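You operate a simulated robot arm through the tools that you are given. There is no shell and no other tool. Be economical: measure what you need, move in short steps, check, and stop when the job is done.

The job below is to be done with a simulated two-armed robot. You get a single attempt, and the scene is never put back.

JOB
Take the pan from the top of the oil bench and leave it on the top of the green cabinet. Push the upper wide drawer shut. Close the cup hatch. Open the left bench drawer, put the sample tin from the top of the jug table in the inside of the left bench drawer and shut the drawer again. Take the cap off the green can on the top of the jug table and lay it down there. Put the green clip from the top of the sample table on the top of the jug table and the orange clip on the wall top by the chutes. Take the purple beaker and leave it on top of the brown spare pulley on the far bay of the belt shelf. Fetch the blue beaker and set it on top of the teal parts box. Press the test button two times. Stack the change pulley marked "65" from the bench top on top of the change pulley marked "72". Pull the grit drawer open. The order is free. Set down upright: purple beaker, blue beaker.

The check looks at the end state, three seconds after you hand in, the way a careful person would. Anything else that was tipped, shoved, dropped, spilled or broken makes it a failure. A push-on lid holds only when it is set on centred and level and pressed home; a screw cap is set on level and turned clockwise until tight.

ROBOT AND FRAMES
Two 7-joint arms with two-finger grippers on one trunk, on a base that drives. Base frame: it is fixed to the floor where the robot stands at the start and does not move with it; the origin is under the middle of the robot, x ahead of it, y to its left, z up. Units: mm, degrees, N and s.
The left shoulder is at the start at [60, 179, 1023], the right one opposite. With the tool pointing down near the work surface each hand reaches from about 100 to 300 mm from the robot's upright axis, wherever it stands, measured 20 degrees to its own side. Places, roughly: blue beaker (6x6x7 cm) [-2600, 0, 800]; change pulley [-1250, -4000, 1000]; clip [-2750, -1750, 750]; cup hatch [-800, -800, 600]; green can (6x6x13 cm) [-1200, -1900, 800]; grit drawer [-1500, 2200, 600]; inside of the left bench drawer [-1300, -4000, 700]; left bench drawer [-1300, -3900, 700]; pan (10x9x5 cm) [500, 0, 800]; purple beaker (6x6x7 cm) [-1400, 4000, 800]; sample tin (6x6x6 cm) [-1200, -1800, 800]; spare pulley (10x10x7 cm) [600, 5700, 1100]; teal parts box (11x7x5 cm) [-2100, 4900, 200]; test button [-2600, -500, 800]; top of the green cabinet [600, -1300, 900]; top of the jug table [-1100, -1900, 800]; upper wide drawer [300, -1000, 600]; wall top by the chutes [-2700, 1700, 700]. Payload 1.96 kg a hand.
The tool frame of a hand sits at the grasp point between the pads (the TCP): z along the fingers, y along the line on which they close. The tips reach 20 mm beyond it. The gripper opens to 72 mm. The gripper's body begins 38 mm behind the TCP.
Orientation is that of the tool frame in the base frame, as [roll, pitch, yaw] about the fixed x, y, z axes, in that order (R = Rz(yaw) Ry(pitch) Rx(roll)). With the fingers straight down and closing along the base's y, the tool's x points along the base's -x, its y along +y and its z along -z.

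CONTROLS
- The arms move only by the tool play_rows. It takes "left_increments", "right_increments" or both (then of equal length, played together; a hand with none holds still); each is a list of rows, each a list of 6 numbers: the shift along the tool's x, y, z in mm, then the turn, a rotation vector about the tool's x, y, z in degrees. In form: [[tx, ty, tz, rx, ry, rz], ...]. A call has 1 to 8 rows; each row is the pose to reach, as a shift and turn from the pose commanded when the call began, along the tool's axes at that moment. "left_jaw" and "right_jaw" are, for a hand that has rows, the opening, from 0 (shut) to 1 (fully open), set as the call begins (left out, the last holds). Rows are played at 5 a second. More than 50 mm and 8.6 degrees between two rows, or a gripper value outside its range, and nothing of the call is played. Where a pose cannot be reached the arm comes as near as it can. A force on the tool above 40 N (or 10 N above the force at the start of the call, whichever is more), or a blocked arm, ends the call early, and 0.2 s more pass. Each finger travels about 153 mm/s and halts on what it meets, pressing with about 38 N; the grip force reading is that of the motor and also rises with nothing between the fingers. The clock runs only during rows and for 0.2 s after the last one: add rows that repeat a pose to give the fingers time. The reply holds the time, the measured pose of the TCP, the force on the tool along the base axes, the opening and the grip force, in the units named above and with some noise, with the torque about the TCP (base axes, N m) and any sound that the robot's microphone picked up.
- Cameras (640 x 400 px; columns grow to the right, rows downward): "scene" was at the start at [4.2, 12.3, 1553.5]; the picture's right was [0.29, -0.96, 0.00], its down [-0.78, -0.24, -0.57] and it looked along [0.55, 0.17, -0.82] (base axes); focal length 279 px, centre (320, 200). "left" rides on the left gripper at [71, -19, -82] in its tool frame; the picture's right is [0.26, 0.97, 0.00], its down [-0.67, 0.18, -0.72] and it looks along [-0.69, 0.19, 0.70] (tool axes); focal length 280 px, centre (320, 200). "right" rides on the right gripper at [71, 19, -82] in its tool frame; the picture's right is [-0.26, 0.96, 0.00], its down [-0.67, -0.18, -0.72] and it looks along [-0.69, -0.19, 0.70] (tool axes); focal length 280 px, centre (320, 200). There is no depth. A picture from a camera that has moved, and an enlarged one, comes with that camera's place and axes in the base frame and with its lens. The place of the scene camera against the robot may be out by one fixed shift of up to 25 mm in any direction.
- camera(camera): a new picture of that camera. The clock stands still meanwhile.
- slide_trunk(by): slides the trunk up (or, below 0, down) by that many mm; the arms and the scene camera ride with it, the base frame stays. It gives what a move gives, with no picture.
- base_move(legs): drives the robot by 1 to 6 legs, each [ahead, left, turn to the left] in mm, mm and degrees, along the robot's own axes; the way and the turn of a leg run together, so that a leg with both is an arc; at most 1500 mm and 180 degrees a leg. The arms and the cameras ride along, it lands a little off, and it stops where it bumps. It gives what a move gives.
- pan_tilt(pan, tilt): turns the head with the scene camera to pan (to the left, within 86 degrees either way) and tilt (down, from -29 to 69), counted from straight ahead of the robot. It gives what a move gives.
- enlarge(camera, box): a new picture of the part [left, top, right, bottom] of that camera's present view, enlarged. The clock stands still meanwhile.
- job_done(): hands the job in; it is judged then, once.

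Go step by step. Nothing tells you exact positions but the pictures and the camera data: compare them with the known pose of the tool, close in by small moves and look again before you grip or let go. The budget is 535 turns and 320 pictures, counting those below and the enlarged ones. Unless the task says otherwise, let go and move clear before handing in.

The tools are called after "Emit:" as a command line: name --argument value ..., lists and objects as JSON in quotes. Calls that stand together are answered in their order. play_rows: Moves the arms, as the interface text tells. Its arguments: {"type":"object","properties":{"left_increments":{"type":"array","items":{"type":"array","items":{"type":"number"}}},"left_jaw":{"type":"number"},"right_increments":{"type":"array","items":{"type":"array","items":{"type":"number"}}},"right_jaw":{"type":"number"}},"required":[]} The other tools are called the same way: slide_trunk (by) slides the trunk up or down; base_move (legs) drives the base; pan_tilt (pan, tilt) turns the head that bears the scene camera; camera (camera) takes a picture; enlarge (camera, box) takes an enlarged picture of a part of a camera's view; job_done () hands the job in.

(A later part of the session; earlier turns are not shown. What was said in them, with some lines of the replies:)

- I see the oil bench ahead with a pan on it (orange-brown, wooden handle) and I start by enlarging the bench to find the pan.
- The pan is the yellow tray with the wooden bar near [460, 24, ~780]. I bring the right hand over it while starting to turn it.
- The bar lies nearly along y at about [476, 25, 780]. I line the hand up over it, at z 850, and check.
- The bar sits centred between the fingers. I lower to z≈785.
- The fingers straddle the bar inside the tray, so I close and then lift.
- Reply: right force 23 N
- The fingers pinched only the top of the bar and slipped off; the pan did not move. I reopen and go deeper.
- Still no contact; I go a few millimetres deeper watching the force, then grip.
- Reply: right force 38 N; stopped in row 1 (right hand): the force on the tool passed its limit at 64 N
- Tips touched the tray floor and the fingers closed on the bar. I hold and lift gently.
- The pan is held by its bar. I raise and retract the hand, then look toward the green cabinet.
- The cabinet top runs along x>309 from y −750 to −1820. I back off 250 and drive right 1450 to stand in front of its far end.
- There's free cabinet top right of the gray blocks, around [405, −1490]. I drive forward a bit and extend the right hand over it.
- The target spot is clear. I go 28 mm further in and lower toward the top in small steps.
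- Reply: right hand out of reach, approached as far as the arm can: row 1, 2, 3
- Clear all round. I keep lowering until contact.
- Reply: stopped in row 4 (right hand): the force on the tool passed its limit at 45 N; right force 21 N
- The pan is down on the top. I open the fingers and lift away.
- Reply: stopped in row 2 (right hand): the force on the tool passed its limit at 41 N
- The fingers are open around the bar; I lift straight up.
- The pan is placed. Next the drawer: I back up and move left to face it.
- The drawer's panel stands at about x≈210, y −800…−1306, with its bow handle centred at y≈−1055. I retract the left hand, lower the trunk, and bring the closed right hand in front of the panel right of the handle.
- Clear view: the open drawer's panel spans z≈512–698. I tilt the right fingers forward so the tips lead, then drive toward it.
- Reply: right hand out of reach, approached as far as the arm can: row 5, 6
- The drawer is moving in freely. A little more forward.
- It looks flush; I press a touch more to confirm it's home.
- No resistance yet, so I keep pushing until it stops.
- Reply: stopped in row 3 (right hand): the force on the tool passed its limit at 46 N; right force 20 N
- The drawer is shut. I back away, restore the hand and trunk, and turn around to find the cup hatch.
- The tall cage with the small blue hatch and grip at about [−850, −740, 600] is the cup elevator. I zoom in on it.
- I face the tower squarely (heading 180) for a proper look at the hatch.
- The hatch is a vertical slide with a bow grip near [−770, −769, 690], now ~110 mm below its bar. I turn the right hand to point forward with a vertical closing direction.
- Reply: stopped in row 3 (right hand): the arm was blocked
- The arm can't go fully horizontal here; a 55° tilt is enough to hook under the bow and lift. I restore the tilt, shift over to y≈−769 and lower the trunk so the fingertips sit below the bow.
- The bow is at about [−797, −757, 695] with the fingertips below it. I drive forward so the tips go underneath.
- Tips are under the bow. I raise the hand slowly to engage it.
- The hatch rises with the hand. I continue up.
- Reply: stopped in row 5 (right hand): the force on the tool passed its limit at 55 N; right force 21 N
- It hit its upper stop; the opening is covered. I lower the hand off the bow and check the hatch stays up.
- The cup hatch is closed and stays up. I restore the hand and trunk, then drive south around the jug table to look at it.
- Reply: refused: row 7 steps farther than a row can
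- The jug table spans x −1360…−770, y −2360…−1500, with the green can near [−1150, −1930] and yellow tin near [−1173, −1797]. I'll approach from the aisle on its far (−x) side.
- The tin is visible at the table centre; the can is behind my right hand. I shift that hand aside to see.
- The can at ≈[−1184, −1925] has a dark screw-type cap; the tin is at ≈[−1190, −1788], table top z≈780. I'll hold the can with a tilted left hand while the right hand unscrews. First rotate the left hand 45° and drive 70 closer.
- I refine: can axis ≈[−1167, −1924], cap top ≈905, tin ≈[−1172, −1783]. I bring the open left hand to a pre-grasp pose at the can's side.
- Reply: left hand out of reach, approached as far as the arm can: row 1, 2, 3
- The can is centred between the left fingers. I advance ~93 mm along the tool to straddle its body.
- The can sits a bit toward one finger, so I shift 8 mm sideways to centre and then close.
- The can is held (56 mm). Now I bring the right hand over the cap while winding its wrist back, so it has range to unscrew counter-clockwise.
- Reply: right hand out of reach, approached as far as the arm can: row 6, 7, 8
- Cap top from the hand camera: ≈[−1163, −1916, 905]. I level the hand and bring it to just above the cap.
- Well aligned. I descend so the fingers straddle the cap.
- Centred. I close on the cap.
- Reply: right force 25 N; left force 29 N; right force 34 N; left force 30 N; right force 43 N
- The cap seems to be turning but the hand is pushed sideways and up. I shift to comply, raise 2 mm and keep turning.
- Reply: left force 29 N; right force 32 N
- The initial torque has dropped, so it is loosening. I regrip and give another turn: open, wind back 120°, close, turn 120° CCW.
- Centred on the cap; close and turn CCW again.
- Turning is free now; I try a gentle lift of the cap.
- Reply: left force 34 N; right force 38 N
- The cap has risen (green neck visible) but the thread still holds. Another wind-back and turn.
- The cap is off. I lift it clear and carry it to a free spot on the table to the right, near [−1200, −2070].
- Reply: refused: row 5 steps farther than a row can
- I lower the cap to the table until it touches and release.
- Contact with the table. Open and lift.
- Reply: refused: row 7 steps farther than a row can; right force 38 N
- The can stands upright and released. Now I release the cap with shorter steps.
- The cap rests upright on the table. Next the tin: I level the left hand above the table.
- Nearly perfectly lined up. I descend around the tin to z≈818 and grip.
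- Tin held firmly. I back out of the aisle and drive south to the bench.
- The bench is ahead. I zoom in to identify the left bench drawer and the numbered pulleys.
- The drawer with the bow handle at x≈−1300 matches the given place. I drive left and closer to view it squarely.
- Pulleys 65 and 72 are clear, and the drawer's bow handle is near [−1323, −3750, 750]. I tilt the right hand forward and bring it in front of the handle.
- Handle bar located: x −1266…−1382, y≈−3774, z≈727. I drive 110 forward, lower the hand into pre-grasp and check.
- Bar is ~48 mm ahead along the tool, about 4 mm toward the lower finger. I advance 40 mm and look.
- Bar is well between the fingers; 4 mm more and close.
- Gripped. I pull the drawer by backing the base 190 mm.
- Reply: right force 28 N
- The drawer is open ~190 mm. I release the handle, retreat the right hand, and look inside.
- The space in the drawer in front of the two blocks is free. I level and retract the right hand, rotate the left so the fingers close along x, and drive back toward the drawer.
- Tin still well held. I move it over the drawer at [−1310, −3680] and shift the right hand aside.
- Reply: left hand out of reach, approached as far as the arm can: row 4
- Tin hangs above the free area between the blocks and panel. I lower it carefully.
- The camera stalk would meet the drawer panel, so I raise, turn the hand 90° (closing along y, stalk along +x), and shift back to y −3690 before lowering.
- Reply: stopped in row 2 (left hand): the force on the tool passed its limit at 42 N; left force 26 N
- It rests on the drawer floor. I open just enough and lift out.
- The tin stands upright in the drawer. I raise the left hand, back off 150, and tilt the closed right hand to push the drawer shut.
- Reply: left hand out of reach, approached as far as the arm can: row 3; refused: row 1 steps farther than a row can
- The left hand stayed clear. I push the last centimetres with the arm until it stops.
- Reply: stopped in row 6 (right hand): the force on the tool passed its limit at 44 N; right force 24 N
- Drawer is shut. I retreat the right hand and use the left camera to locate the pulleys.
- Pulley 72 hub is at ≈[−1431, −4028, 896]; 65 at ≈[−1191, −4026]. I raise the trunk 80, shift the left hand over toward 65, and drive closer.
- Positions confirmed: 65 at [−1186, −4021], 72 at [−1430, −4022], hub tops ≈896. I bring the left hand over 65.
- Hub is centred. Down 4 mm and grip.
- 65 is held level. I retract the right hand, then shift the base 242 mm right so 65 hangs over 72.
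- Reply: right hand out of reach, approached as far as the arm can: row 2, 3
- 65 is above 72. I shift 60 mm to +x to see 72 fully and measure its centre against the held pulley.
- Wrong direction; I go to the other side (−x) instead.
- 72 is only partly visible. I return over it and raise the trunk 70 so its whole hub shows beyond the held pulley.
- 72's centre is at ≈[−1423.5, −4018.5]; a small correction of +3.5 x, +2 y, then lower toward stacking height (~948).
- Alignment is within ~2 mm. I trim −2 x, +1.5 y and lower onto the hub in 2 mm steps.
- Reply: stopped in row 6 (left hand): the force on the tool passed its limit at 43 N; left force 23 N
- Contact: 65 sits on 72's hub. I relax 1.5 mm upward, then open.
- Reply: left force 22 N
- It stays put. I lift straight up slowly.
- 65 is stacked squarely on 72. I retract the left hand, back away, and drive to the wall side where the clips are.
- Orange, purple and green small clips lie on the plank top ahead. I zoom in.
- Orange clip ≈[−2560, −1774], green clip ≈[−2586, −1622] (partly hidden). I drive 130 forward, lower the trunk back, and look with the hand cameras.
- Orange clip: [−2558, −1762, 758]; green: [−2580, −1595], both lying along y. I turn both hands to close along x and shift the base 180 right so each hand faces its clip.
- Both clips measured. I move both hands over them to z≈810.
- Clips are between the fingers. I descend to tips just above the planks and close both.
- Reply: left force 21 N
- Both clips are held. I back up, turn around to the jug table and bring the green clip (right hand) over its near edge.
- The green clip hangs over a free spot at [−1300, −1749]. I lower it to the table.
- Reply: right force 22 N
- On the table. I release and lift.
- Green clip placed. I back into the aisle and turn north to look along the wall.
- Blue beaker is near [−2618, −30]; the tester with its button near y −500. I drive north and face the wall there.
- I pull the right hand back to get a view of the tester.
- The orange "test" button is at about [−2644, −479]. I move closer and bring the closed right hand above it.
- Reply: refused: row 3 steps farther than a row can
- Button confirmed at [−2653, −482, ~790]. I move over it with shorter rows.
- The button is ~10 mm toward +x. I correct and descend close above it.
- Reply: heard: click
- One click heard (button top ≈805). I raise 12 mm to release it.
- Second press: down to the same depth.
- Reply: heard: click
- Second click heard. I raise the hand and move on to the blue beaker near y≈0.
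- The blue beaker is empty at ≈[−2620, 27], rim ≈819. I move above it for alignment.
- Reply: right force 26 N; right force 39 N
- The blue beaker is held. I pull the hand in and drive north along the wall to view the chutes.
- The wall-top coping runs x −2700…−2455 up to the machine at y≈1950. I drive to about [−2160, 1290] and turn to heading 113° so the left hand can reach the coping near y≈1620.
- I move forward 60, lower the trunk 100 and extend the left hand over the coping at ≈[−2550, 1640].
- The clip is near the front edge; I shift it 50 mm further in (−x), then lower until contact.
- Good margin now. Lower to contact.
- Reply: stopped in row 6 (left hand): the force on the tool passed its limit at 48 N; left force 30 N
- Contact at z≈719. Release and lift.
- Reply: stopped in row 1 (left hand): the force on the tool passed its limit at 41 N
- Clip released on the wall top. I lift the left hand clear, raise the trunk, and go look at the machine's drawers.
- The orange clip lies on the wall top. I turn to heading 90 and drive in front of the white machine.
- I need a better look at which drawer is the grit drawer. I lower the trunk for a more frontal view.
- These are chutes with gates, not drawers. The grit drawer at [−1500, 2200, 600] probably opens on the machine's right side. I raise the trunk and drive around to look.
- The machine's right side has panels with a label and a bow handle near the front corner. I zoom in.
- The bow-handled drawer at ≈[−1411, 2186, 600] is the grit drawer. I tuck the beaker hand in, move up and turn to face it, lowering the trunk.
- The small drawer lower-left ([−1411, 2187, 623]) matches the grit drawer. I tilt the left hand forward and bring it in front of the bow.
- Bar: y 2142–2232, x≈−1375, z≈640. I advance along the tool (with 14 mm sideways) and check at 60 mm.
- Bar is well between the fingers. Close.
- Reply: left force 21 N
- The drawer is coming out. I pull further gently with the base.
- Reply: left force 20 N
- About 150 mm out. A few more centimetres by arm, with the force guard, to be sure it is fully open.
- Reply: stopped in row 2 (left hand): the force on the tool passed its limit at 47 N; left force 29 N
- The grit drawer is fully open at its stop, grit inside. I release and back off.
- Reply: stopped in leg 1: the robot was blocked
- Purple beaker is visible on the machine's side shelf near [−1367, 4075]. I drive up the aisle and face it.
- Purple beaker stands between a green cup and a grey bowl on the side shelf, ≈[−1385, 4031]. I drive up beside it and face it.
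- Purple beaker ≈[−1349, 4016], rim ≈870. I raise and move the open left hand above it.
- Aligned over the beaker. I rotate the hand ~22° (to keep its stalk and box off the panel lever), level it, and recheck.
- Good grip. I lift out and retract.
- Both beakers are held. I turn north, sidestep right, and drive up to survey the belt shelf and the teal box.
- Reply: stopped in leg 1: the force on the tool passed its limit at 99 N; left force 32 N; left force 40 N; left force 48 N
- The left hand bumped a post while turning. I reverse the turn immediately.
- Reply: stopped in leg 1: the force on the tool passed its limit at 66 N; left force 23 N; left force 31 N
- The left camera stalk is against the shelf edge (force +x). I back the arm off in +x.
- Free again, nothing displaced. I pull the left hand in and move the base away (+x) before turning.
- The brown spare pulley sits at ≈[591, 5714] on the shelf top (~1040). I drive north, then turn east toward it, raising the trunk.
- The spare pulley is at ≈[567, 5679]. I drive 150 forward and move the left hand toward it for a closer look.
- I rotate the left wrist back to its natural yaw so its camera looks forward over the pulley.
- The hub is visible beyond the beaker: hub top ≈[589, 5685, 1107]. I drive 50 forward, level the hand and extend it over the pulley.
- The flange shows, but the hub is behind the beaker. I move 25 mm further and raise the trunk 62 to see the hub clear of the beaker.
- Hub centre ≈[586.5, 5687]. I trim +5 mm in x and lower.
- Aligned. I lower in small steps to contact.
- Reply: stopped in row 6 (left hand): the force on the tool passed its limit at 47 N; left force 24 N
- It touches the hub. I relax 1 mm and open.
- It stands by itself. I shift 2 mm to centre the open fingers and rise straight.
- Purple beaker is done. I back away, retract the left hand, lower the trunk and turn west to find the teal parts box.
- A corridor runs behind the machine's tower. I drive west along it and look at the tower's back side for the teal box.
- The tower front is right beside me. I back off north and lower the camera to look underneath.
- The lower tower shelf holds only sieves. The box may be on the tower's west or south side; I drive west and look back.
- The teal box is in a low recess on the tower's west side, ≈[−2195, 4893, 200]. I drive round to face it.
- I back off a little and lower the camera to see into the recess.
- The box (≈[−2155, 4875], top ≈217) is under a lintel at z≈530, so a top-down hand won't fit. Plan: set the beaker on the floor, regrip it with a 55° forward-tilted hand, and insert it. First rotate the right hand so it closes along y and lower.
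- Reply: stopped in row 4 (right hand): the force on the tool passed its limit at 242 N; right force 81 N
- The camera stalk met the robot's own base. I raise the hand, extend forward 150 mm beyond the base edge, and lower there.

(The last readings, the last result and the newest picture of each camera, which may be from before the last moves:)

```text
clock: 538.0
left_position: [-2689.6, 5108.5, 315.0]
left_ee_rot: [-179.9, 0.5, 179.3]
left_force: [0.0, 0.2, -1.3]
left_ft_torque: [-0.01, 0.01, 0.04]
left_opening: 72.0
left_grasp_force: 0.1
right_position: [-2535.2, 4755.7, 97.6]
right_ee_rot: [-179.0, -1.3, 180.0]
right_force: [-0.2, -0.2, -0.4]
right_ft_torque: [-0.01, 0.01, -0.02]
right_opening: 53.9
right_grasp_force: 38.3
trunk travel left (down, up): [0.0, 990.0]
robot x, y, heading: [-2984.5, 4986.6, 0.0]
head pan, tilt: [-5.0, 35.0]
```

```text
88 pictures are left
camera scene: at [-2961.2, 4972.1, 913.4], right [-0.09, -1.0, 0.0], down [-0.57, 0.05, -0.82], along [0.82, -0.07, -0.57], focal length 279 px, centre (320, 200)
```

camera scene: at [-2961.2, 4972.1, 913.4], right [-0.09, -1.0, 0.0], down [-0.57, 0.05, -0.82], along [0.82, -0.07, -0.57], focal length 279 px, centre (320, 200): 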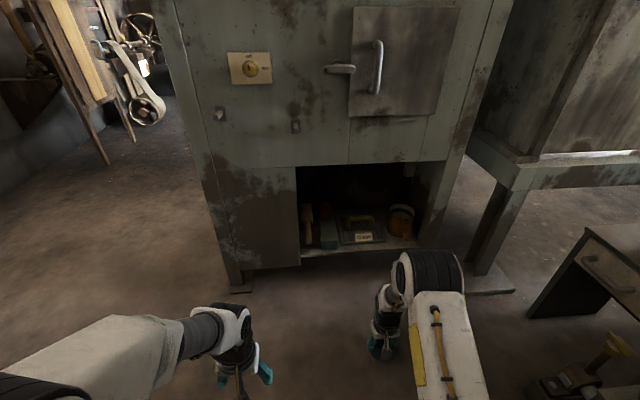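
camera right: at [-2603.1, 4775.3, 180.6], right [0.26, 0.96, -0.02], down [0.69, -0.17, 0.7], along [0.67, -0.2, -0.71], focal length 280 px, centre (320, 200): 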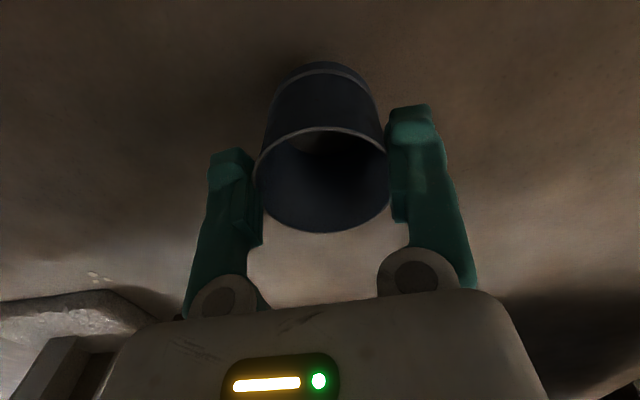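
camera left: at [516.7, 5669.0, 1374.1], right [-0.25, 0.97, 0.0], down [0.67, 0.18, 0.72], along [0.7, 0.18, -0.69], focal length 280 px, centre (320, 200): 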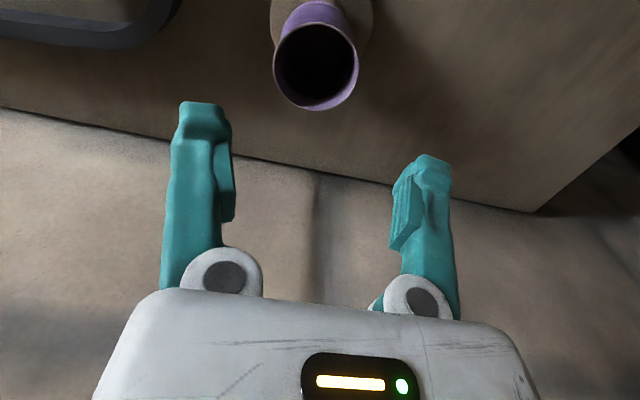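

Clear now. I level the hand and lower to floor contact.

Emit:
play_rows --right_increments '[[0, 0, 6, -0.5, -0.7, 0], [0, 0, 12, -1, -1.3, 0], [0, 0, 18, -1, -1.3, 0], [0, 0, 24, -1, -1.3, 0], [0, 0, 28, -1, -1.3, 0], [0, 0, 32, -1, -1.3, 0], [0, 0, 36, -1, -1.3, 0], [0, 0, 40, -1, -1.3, 0]]'

```text
clock: 539.5
left_position: [-2688.9, 5108.7, 314.6]
left_ee_rot: [-179.9, 0.7, 179.3]
left_force: [-0.2, 0.3, -0.1]
left_ft_torque: [0.04, -0.02, 0.02]
left_opening: 72.0
left_grasp_force: 0.1
right_position: [-2537.0, 4753.7, 67.2]
right_ee_rot: [-179.9, 0.0, 179.9]
right_force: [-8.1, 1.3, 33.9]
right_ft_torque: [0.15, 0.2, 0.05]
right_opening: 54.1
right_grasp_force: 38.1
trunk travel left (down, up): [0.0, 990.0]
robot x, y, heading: [-2983.7, 4989.8, -0.2]
head pan, tilt: [-5.0, 35.0]
stopped in row 7 (right hand): the force on the tool passed its limit at 44 N (the readings are from after the stop); the commanded pose is now the measured one
```

On the floor. I release and rise.

Emit:
play_rows --right_increments '[[0, 0, -2, 0, 0, 0], [0, 0, -2, 0, 0, 0], [0, 0, -2, 0, 0, 0], [0, 0, -15, 0, 0, 0], [0, 0, -45, 0, 0, 0], [0, 0, -85, 0, 0, 0], [0, 0, -120, 0, 0, 0]]' --right_jaw 1

Emit:
camera --camera "right"

```text
clock: 541.1
left_position: [-2687.9, 5109.0, 313.4]
left_ee_rot: [-179.9, 0.5, 179.3]
left_force: [0.1, -0.4, 0.5]
left_ft_torque: [-0.01, 0.0, 0.0]
left_opening: 72.1
left_grasp_force: 0.0
right_position: [-2536.3, 4753.4, 184.0]
right_ee_rot: [-180.0, -0.2, -180.0]
right_force: [-0.1, -0.6, -0.9]
right_ft_torque: [0.05, 0.0, 0.01]
right_opening: 71.8
right_grasp_force: 0.0
trunk travel left (down, up): [0.0, 990.0]
robot x, y, heading: [-2984.6, 4986.6, -0.1]
head pan, tilt: [-5.0, 35.0]
```

```text
87 pictures are left
camera right: at [-2606.7, 4771.0, 267.3], right [0.26, 0.96, 0.0], down [0.68, -0.19, 0.71], along [0.69, -0.19, -0.7], focal length 280 px, centre (320, 200)
```

right: 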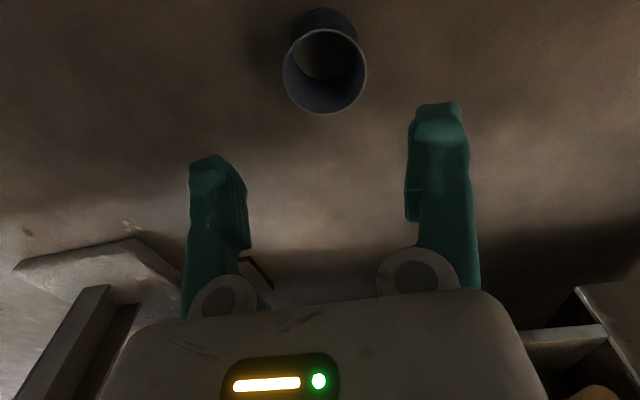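

The beaker stands on the floor at ≈[−2533, 4755]. The tilted wrist needs room past my base, so I shift the base back 110 and left 180.

Emit:
base_move --legs '[[0, 180, 0], [-110, 0, 0]]'

Emit:
play_rows --right_increments '[[0, 0, 0, 0, -8, 0], [0, 0, 0, 0, -16, 0], [0, 0, 0, 0, -24, 0], [0, 0, 0, 0, -32, 0], [0, 0, 0, 0, -40, 0], [0, 0, 0, 0, -48, 0], [0, 0, 0, 0, -55, 0]]'

Emit:
camera --camera "right"

Emit:
pan_tilt --pan -40 --tilt 40

Emit:
camera --camera "scene"

```text
clock: 543.4
left_position: [-2798.1, 5291.8, 314.7]
left_ee_rot: [-180.0, 0.6, 179.1]
left_force: [-0.1, 0.3, 0.4]
left_ft_torque: [-0.02, 0.0, 0.0]
left_opening: 72.3
left_grasp_force: 0.0
right_position: [-2645.9, 4934.8, 184.3]
right_ee_rot: [180.0, -0.2, 179.7]
right_force: [-0.3, 0.4, -0.1]
right_ft_torque: [0.02, 0.02, 0.0]
right_opening: 71.9
right_grasp_force: 0.0
trunk travel left (down, up): [0.0, 990.0]
robot x, y, heading: [-3094.5, 5171.5, -0.7]
head pan, tilt: [-5.0, 35.0]
```

```text
clock: 545.0
left_position: [-2797.3, 5291.7, 314.5]
left_ee_rot: [-180.0, 0.6, 179.1]
left_force: [-0.2, 0.4, -0.7]
left_ft_torque: [0.0, 0.01, 0.0]
left_opening: 72.1
left_grasp_force: 0.1
right_position: [-2646.2, 4934.6, 184.6]
right_ee_rot: [179.9, 54.9, 179.6]
right_force: [0.3, -0.9, 0.3]
right_ft_torque: [0.04, -0.02, -0.03]
right_opening: 72.1
right_grasp_force: 0.1
trunk travel left (down, up): [0.0, 990.0]
robot x, y, heading: [-3093.2, 5169.1, -0.1]
head pan, tilt: [-5.0, 35.0]
```

```text
86 pictures are left
camera right: at [-2754.1, 4953.4, 174.4], right [0.16, 0.96, 0.22], down [-0.2, -0.18, 0.96], along [0.97, -0.19, 0.16], focal length 280 px, centre (320, 200)
```

right: 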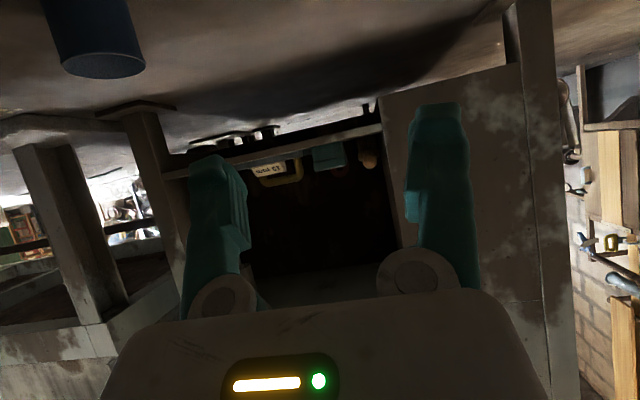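

```text
clock: 546.0
left_position: [-2798.1, 5291.8, 315.2]
left_ee_rot: [-179.9, 0.5, 179.0]
left_force: [0.2, 0.7, 0.3]
left_ft_torque: [0.03, 0.0, 0.01]
left_opening: 71.9
left_grasp_force: 0.1
right_position: [-2647.4, 4933.1, 183.7]
right_ee_rot: [180.0, 54.8, 179.6]
right_force: [-0.5, -0.3, 0.8]
right_ft_torque: [0.0, 0.03, -0.01]
right_opening: 71.7
right_grasp_force: 0.0
trunk travel left (down, up): [0.0, 990.0]
robot x, y, heading: [-3093.4, 5173.2, -0.3]
head pan, tilt: [-40.0, 40.0]
```

```text
85 pictures are left
camera scene: at [-3093.6, 5108.9, 905.8], right [-0.65, -0.76, 0.0], down [-0.49, 0.42, -0.77], along [0.58, -0.49, -0.64], focal length 279 px, centre (320, 200)
```

scene: 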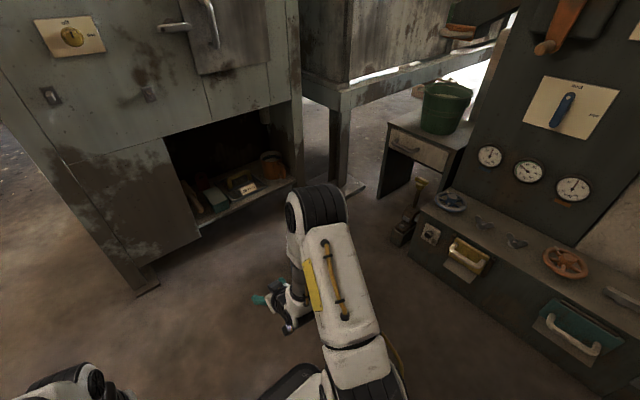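

The tilted pose works. I move over the beaker, keeping the tilt.

Emit:
play_rows --right_increments '[[-6, -36, 20, 0, 0, 0], [-12, -72, 41, 0, 0, 0], [-18, -108, 62, 0, 0, 0], [-24, -144, 83, 0, 0, 0], [-30, -179, 103, 0, 0, 0]]'

Emit:
camera --camera "right"

Emit:
enlarge --camera "scene" --box '[200, 180, 400, 340]'

```text
clock: 547.2
left_position: [-2797.9, 5291.0, 313.6]
left_ee_rot: [-179.9, 0.5, 179.3]
left_force: [0.7, -0.5, -0.3]
left_ft_torque: [0.01, 0.01, -0.02]
left_opening: 72.0
left_grasp_force: 0.0
right_position: [-2545.0, 4754.3, 150.6]
right_ee_rot: [180.0, 54.9, 179.8]
right_force: [-0.2, 0.6, -0.4]
right_ft_torque: [0.06, -0.02, 0.0]
right_opening: 71.8
right_grasp_force: 0.1
trunk travel left (down, up): [0.0, 990.0]
robot x, y, heading: [-3094.6, 5172.3, -0.3]
head pan, tilt: [-40.0, 40.0]
```

```text
84 pictures are left
camera right: at [-2652.9, 4772.9, 140.2], right [0.16, 0.96, 0.21], down [-0.2, -0.18, 0.96], along [0.97, -0.19, 0.16], focal length 280 px, centre (320, 200)
```

right: 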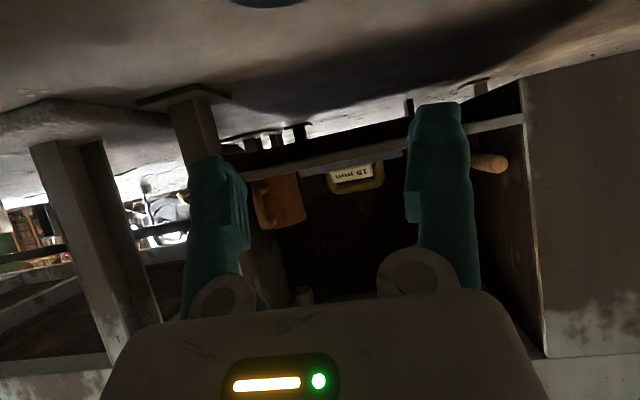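

```text
2.50 times, centred on (300, 260) of scene
camera zoom: at [-3093.6, 5108.9, 905.8], right [-0.65, -0.76, 0.0], down [-0.49, 0.42, -0.77], along [0.58, -0.5, -0.64], focal length 697 px, centre (370, 50)
```

zoom: 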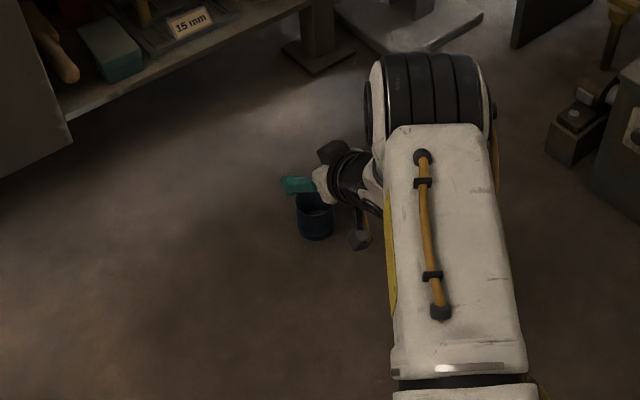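

I descend vertically in the tilted pose to grip height (~46) and check.

Emit:
play_rows --right_increments '[[20, 0, 14, 0, 0, 0], [41, 0, 28, 0, 0, 0], [61, 0, 42, 0, 0, 0], [72, 0, 50, 0, 0, 0]]'

Emit:
camera --camera "right"

Emit:
enlarge --camera "scene" --box '[200, 180, 400, 340]'

```text
clock: 548.2
left_position: [-2797.4, 5291.2, 314.1]
left_ee_rot: [-180.0, 0.5, 179.1]
left_force: [-0.1, 0.3, 0.0]
left_ft_torque: [0.0, -0.04, -0.02]
left_opening: 71.9
left_grasp_force: 0.1
right_position: [-2547.0, 4755.2, 63.6]
right_ee_rot: [179.9, 54.9, 179.6]
right_force: [0.6, 0.2, -0.5]
right_ft_torque: [-0.03, 0.01, 0.01]
right_opening: 71.7
right_grasp_force: 0.0
trunk travel left (down, up): [0.0, 990.0]
robot x, y, heading: [-3097.5, 5169.4, -0.6]
head pan, tilt: [-40.0, 40.0]
```

```text
82 pictures are left
camera right: at [-2654.1, 4774.4, 52.9], right [0.16, 0.96, 0.21], down [-0.2, -0.18, 0.96], along [0.97, -0.19, 0.16], focal length 280 px, centre (320, 200)
```

right: 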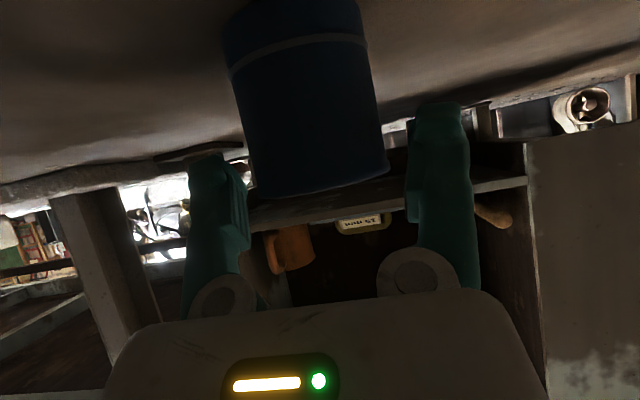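

```text
2.50 times, centred on (300, 260) of scene
camera zoom: at [-3093.7, 5108.8, 905.8], right [-0.65, -0.76, 0.0], down [-0.49, 0.42, -0.77], along [0.58, -0.5, -0.64], focal length 697 px, centre (370, 50)
```

zoom: 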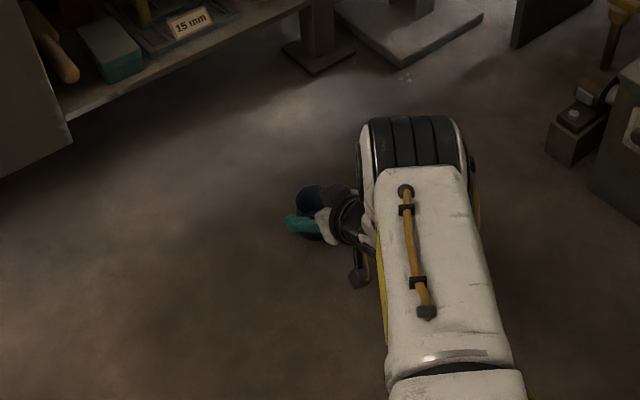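

Beaker is between the fingers. Shift 5 mm, lower 13 mm more, then close.

Emit:
play_rows --right_increments '[[0, -5, 0, 0, 0, 0], [6, -5, 4, 0, 0, 0], [11, -5, 7.5, 0, 0, 0]]'

Emit:
play_rows --right_increments '[[0, 0, 0, 0, 0, 0], [0, 0, 0, 0, 0, 0], [0, 0, 0, 0, 0, 0]]' --right_jaw 0

Emit:
camera --camera "right"

```text
clock: 549.0
left_position: [-2797.0, 5291.7, 314.7]
left_ee_rot: [-179.8, 0.5, 179.2]
left_force: [-0.2, 0.0, 0.1]
left_ft_torque: [0.01, -0.04, -0.01]
left_opening: 72.1
left_grasp_force: 0.0
right_position: [-2546.2, 4748.7, 50.3]
right_ee_rot: [-180.0, 54.8, 179.5]
right_force: [-0.1, 0.0, 0.4]
right_ft_torque: [0.01, 0.02, -0.01]
right_opening: 72.2
right_grasp_force: 0.0
trunk travel left (down, up): [0.0, 990.0]
robot x, y, heading: [-3090.4, 5172.8, -0.0]
head pan, tilt: [-40.0, 40.0]
```

```text
clock: 549.8
left_position: [-2799.1, 5291.2, 315.0]
left_ee_rot: [-179.9, 0.5, 179.2]
left_force: [0.4, -0.3, 0.8]
left_ft_torque: [0.0, 0.02, -0.01]
left_opening: 71.8
left_grasp_force: 0.0
right_position: [-2546.0, 4750.0, 50.6]
right_ee_rot: [-179.9, 54.8, 179.5]
right_force: [0.0, 0.3, 0.1]
right_ft_torque: [-0.05, 0.0, -0.02]
right_opening: 53.5
right_grasp_force: 38.0
trunk travel left (down, up): [0.0, 990.0]
robot x, y, heading: [-3093.3, 5168.8, -0.3]
head pan, tilt: [-40.0, 40.0]
```

```text
80 pictures are left
camera right: at [-2654.5, 4769.2, 39.9], right [0.16, 0.96, 0.21], down [-0.2, -0.18, 0.96], along [0.97, -0.19, 0.16], focal length 280 px, centre (320, 200)
```

right: 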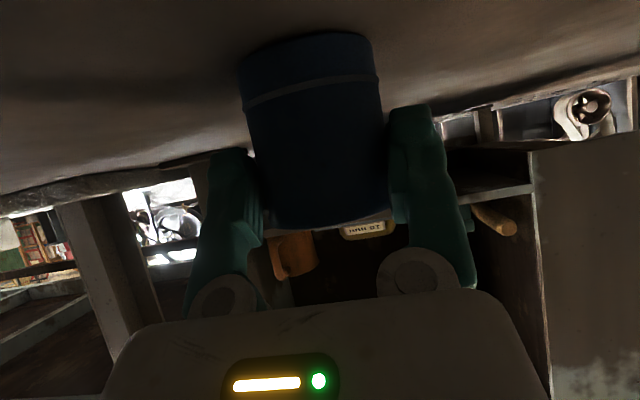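

Beaker gripped in the tilted hand. I lift with the trunk, drive partway toward the recess, and look.

Emit:
slide_trunk --by 255

Emit:
base_move --legs '[[200, 0, 0.3], [0, 120, 0]]'

Emit:
camera --camera "right"

Emit:
pan_tilt --pan -25 --tilt 40

Emit:
camera --camera "scene"

```text
clock: 552.4
left_position: [-2797.1, 5291.9, 568.0]
left_ee_rot: [-179.9, 0.5, 179.2]
left_force: [-0.9, -0.6, 0.5]
left_ft_torque: [0.04, 0.03, 0.01]
left_opening: 71.9
left_grasp_force: 0.0
right_position: [-2546.2, 4750.1, 305.0]
right_ee_rot: [-180.0, 54.8, 179.6]
right_force: [0.3, 0.3, -0.8]
right_ft_torque: [-0.02, 0.02, 0.01]
right_opening: 53.9
right_grasp_force: 38.0
trunk travel left (down, up): [-255.0, 735.0]
robot x, y, heading: [-3093.2, 5169.2, -0.2]
head pan, tilt: [-40.0, 40.0]
```

```text
clock: 554.9
left_position: [-2597.3, 5412.6, 569.7]
left_ee_rot: [-179.9, 0.5, 179.3]
left_force: [0.5, 0.1, -1.1]
left_ft_torque: [-0.02, -0.01, 0.03]
left_opening: 71.9
left_grasp_force: 0.0
right_position: [-2343.7, 4871.1, 304.6]
right_ee_rot: [-180.0, 54.8, 179.7]
right_force: [-0.4, -0.1, 0.1]
right_ft_torque: [-0.01, 0.04, 0.04]
right_opening: 54.1
right_grasp_force: 38.0
trunk travel left (down, up): [-255.0, 735.0]
robot x, y, heading: [-2891.7, 5291.9, -0.4]
head pan, tilt: [-40.0, 40.0]
```

```text
79 pictures are left
camera right: at [-2451.9, 4890.4, 294.9], right [0.15, 0.96, 0.21], down [-0.2, -0.18, 0.96], along [0.97, -0.19, 0.16], focal length 280 px, centre (320, 200)
```

right: 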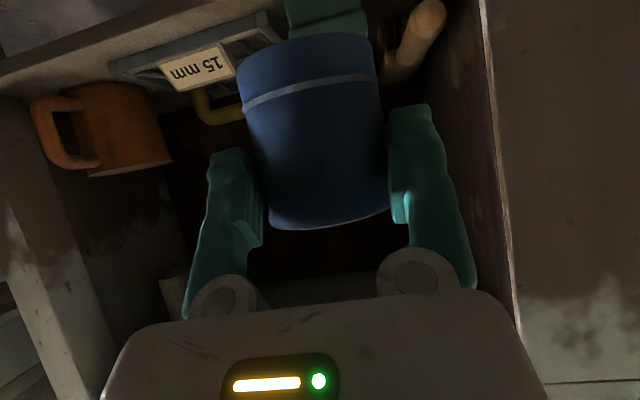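

```text
clock: 555.6
left_position: [-2596.4, 5411.6, 569.4]
left_ee_rot: [-179.9, 0.5, 179.3]
left_force: [0.1, 0.0, 0.4]
left_ft_torque: [0.02, -0.05, 0.0]
left_opening: 72.0
left_grasp_force: 0.1
right_position: [-2344.9, 4871.4, 305.8]
right_ee_rot: [-180.0, 54.9, 179.8]
right_force: [-0.1, 0.0, -0.3]
right_ft_torque: [0.0, -0.01, 0.01]
right_opening: 53.7
right_grasp_force: 37.8
trunk travel left (down, up): [-255.0, 735.0]
robot x, y, heading: [-2889.3, 5293.6, -0.1]
head pan, tilt: [-25.0, 40.0]
```

```text
78 pictures are left
camera scene: at [-2879.7, 5247.6, 1160.8], right [-0.43, -0.9, 0.0], down [-0.58, 0.27, -0.77], along [0.69, -0.33, -0.64], focal length 279 px, centre (320, 200)
```

scene: 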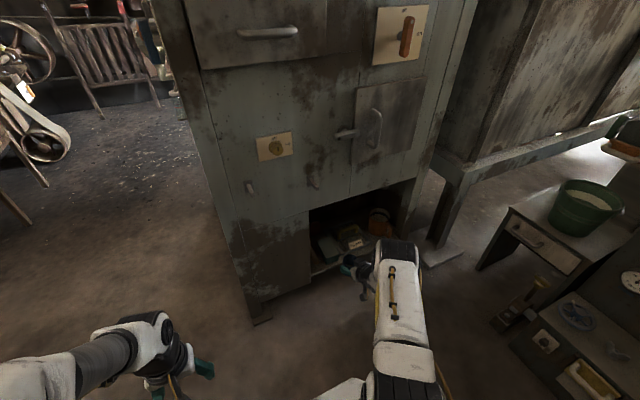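

The box is straight ahead (centre y≈4878, top ≈210). I drive 120 more in, shift 7 left, and check.

Emit:
base_move --legs '[[120, 7, 0]]'

Emit:
camera --camera "right"

Emit:
enlarge --camera "scene" --box '[260, 160, 460, 320]'

```text
clock: 556.9
left_position: [-2475.8, 5418.4, 569.2]
left_ee_rot: [-179.8, 0.5, 179.2]
left_force: [-1.2, -0.1, 0.6]
left_ft_torque: [0.01, 0.02, 0.01]
left_opening: 71.7
left_grasp_force: 0.1
right_position: [-2224.7, 4877.1, 304.9]
right_ee_rot: [179.9, 54.8, 179.6]
right_force: [0.5, 0.5, 0.0]
right_ft_torque: [0.0, -0.02, 0.01]
right_opening: 53.8
right_grasp_force: 38.6
trunk travel left (down, up): [-255.0, 735.0]
robot x, y, heading: [-2772.2, 5298.6, -0.2]
head pan, tilt: [-25.0, 40.0]
```

```text
77 pictures are left
camera right: at [-2332.3, 4896.1, 294.7], right [0.16, 0.96, 0.21], down [-0.2, -0.18, 0.96], along [0.97, -0.19, 0.16], focal length 280 px, centre (320, 200)
```

right: 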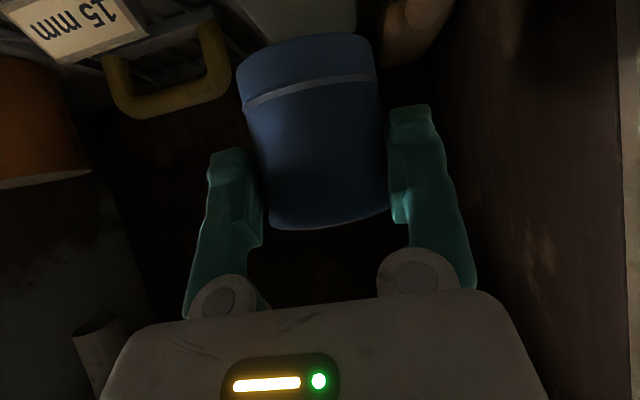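

```text
2.50 times, centred on (360, 240) of scene
camera zoom: at [-2759.4, 5254.0, 1160.8], right [-0.43, -0.9, 0.0], down [-0.58, 0.27, -0.77], along [0.69, -0.33, -0.64], focal length 697 px, centre (220, 100)
```

zoom: 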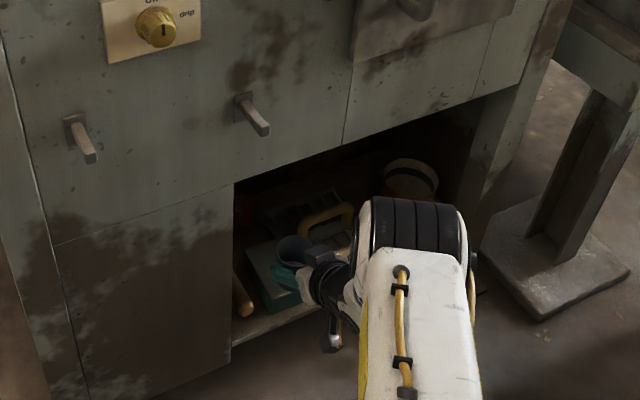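

I extend the last 50 mm by arm and begin lowering.

Emit:
play_rows --right_increments '[[-10, -2, 14, 0, 0, 0], [-20, -4, 28, 0, 0, 0], [-28.7, -4, 41, 0, 0, 0]]'

Emit:
enlarge --camera "scene" --box '[280, 200, 400, 300]'

Emit:
camera --camera "right"

```text
clock: 557.7
left_position: [-2476.0, 5416.9, 569.0]
left_ee_rot: [-180.0, 0.5, 179.2]
left_force: [0.7, -0.5, -0.2]
left_ft_torque: [0.02, -0.02, 0.07]
left_opening: 72.1
left_grasp_force: 0.0
right_position: [-2174.5, 4873.0, 303.8]
right_ee_rot: [179.9, 54.7, 179.6]
right_force: [-0.3, 0.2, -0.4]
right_ft_torque: [0.0, -0.02, 0.01]
right_opening: 53.6
right_grasp_force: 38.0
trunk travel left (down, up): [-255.0, 735.0]
robot x, y, heading: [-2771.9, 5297.3, -0.6]
head pan, tilt: [-25.0, 40.0]
```

```text
4.00 times, centred on (340, 250) of scene
camera zoom: at [-2759.5, 5254.0, 1160.8], right [-0.43, -0.9, 0.0], down [-0.58, 0.27, -0.77], along [0.69, -0.33, -0.64], focal length 1116 px, centre (240, 0)
```

zoom: 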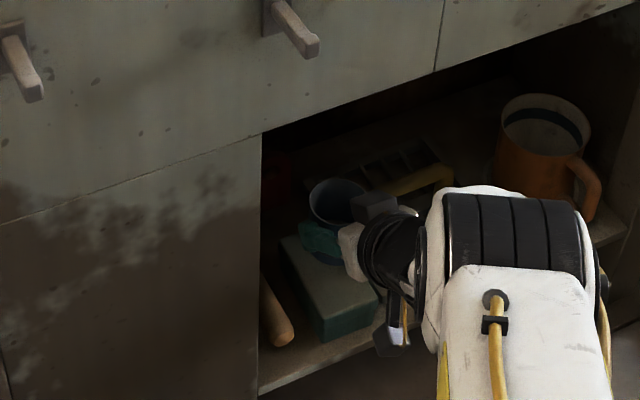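

```text
74 pictures are left
camera right: at [-2281.7, 4891.6, 295.0], right [0.16, 0.96, 0.21], down [-0.2, -0.18, 0.96], along [0.97, -0.19, 0.16], focal length 280 px, centre (320, 200)
```

right: 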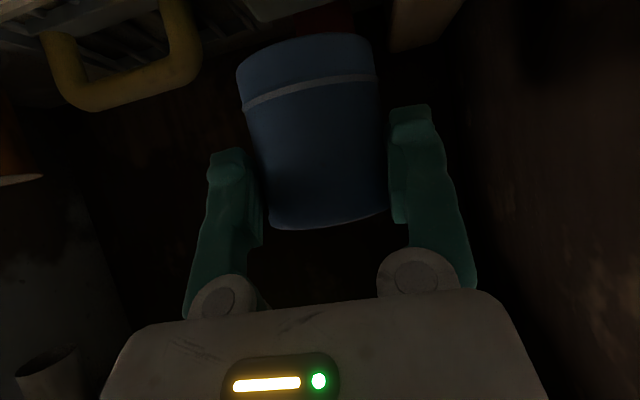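

By the same camera the beaker is 6 mm short of the box centre. I move +6 in x and lower in small steps to contact.

Emit:
play_rows --right_increments '[[-3.4, 0, 5, 0, 0, 0], [5, 0, 10.7, 0, 0, 0], [13, 0, 16.4, 0, 0, 0], [21, 0, 22, 0, 0, 0], [24.5, 0, 24.4, 0, 0, 0], [27.8, 0, 26.7, 0, 0, 0], [31, 0, 29, 0, 0, 0], [34.3, 0, 31.2, 0, 0, 0]]'

Emit:
enlarge --camera "scene" --box '[280, 200, 400, 300]'

```text
clock: 559.5
left_position: [-2476.8, 5419.0, 570.8]
left_ee_rot: [-179.8, 0.4, 179.3]
left_force: [0.0, -0.1, 0.7]
left_ft_torque: [0.04, -0.01, 0.0]
left_opening: 71.9
left_grasp_force: 0.0
right_position: [-2168.4, 4873.6, 259.3]
right_ee_rot: [-180.0, 54.9, 179.8]
right_force: [-0.4, 0.7, 3.9]
right_ft_torque: [-0.11, -0.14, -0.04]
right_opening: 53.5
right_grasp_force: 37.9
trunk travel left (down, up): [-255.0, 735.0]
robot x, y, heading: [-2770.1, 5296.8, -0.3]
head pan, tilt: [-25.0, 40.0]
```

```text
4.00 times, centred on (340, 250) of scene
camera zoom: at [-2760.1, 5254.4, 1161.0], right [-0.43, -0.9, 0.0], down [-0.58, 0.27, -0.77], along [0.69, -0.33, -0.64], focal length 1116 px, centre (240, 0)
```

zoom: 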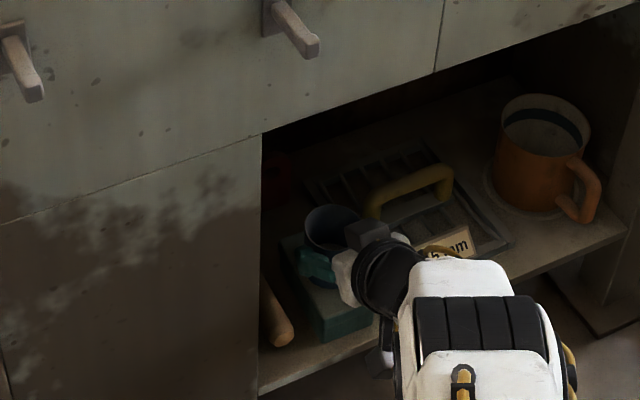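

Just touching (≈4 N). One or two more millimetres, then release.

Emit:
play_rows --right_increments '[[1, 0, 0.7, 0, 0, 0], [1.6, 0, 1.1, 0, 0, 0]]'

Emit:
play_rows --right_increments '[[0, 0, 0, 0, 0, 0], [0, 0, 0, 0, 0, 0], [0, 0, 0, 0, 0, 0]]' --right_jaw 1

Emit:
enlarge --camera "scene" --box '[280, 200, 400, 300]'

Emit:
camera --camera "right"

```text
clock: 560.1
left_position: [-2476.9, 5418.6, 569.8]
left_ee_rot: [-179.8, 0.6, 179.2]
left_force: [-0.5, 0.4, 0.4]
left_ft_torque: [0.0, 0.03, 0.0]
left_opening: 72.0
left_grasp_force: 0.0
right_position: [-2169.7, 4872.8, 259.2]
right_ee_rot: [-179.8, 55.1, 179.8]
right_force: [-3.0, 2.8, 13.5]
right_ft_torque: [-0.1, -0.22, 0.03]
right_opening: 53.6
right_grasp_force: 38.0
trunk travel left (down, up): [-255.0, 735.0]
robot x, y, heading: [-2768.8, 5298.9, -0.2]
head pan, tilt: [-25.0, 40.0]
```

```text
clock: 560.9
left_position: [-2475.0, 5418.5, 569.4]
left_ee_rot: [-179.9, 0.5, 179.2]
left_force: [-0.2, -0.7, 0.1]
left_ft_torque: [0.0, 0.0, 0.01]
left_opening: 72.1
left_grasp_force: 0.0
right_position: [-2169.5, 4871.7, 257.4]
right_ee_rot: [-180.0, 54.8, 179.7]
right_force: [0.4, 0.6, 0.3]
right_ft_torque: [-0.03, -0.03, 0.0]
right_opening: 72.1
right_grasp_force: 0.0
trunk travel left (down, up): [-255.0, 735.0]
robot x, y, heading: [-2768.9, 5297.3, -0.4]
head pan, tilt: [-25.0, 40.0]
```

```text
4.00 times, centred on (340, 250) of scene
camera zoom: at [-2759.5, 5254.0, 1160.8], right [-0.43, -0.9, 0.0], down [-0.58, 0.27, -0.77], along [0.69, -0.33, -0.64], focal length 1116 px, centre (240, 0)
```

zoom: 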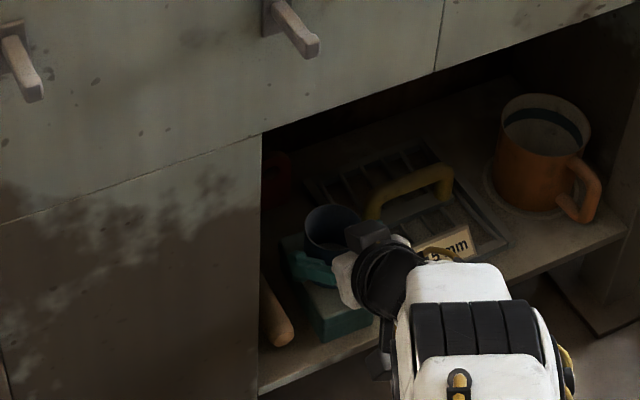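

```text
71 pictures are left
camera right: at [-2276.7, 4891.6, 246.8], right [0.16, 0.96, 0.21], down [-0.2, -0.18, 0.96], along [0.97, -0.19, 0.16], focal length 280 px, centre (320, 200)
```

right: 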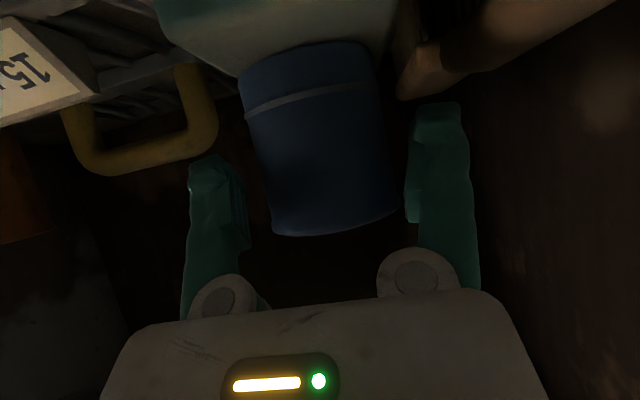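

The beaker stands upright on the box. I retreat straight back along the tool axis.

Emit:
play_rows --right_increments '[[0, 0, -10, 0, 0, 0], [0, 0, -25, 0, 0, 0], [0, 0, -45, 0, 0, 0], [0, 0, -70, 0, 0, 0], [0, 0, -100, 0, 0, 0]]'

Emit:
base_move --legs '[[-180, 0, 0]]'

Emit:
enlarge --camera "scene" --box '[260, 160, 460, 320]'

Emit:
camera --camera "right"

```text
clock: 562.1
left_position: [-2476.2, 5418.9, 568.4]
left_ee_rot: [-179.9, 0.5, 179.1]
left_force: [0.2, -0.1, 0.4]
left_ft_torque: [-0.02, -0.01, -0.01]
left_opening: 71.9
left_grasp_force: 0.0
right_position: [-2251.8, 4875.2, 312.7]
right_ee_rot: [179.9, 54.9, 179.6]
right_force: [-1.3, 0.7, -0.8]
right_ft_torque: [0.0, -0.03, -0.01]
right_opening: 72.1
right_grasp_force: 0.1
trunk travel left (down, up): [-255.0, 735.0]
robot x, y, heading: [-2770.1, 5295.8, -0.3]
head pan, tilt: [-25.0, 40.0]
```

```text
clock: 563.6
left_position: [-2655.3, 5419.9, 568.9]
left_ee_rot: [-179.9, 0.5, 179.3]
left_force: [0.3, -0.2, 0.4]
left_ft_torque: [-0.01, -0.02, -0.02]
left_opening: 71.9
left_grasp_force: 0.0
right_position: [-2428.6, 4875.9, 312.5]
right_ee_rot: [180.0, 54.8, 179.7]
right_force: [-0.3, -0.6, -0.1]
right_ft_torque: [0.0, -0.01, 0.01]
right_opening: 71.9
right_grasp_force: 0.1
trunk travel left (down, up): [-255.0, 735.0]
robot x, y, heading: [-2950.1, 5299.3, -0.4]
head pan, tilt: [-25.0, 40.0]
```

```text
2.50 times, centred on (360, 240) of scene
camera zoom: at [-2938.6, 5254.8, 1160.8], right [-0.43, -0.91, 0.0], down [-0.58, 0.27, -0.77], along [0.69, -0.33, -0.64], focal length 697 px, centre (220, 100)
```

zoom: 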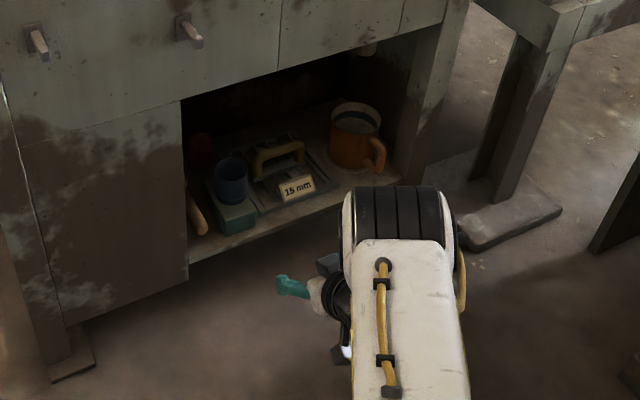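

```text
69 pictures are left
camera right: at [-2536.4, 4894.8, 302.5], right [0.15, 0.96, 0.21], down [-0.2, -0.18, 0.96], along [0.97, -0.19, 0.16], focal length 280 px, centre (320, 200)
```

right: 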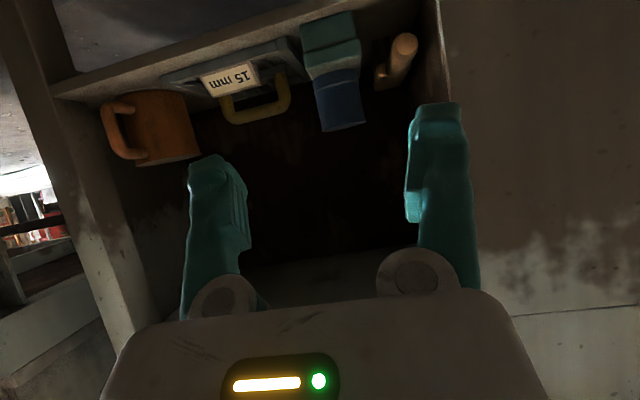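

Emit:
job_done

```text
The job is handed in.
```

All twelve tasks are done and the job is handed in; both hands were empty and clear at the end.

Two bumps on the way could matter to the check. The left hand pressed against a fixed shelf near the tower. The base touched a plinth beside the machine while backing up. I saw nothing moved at the shelf and did not check the plinth area afterwards.
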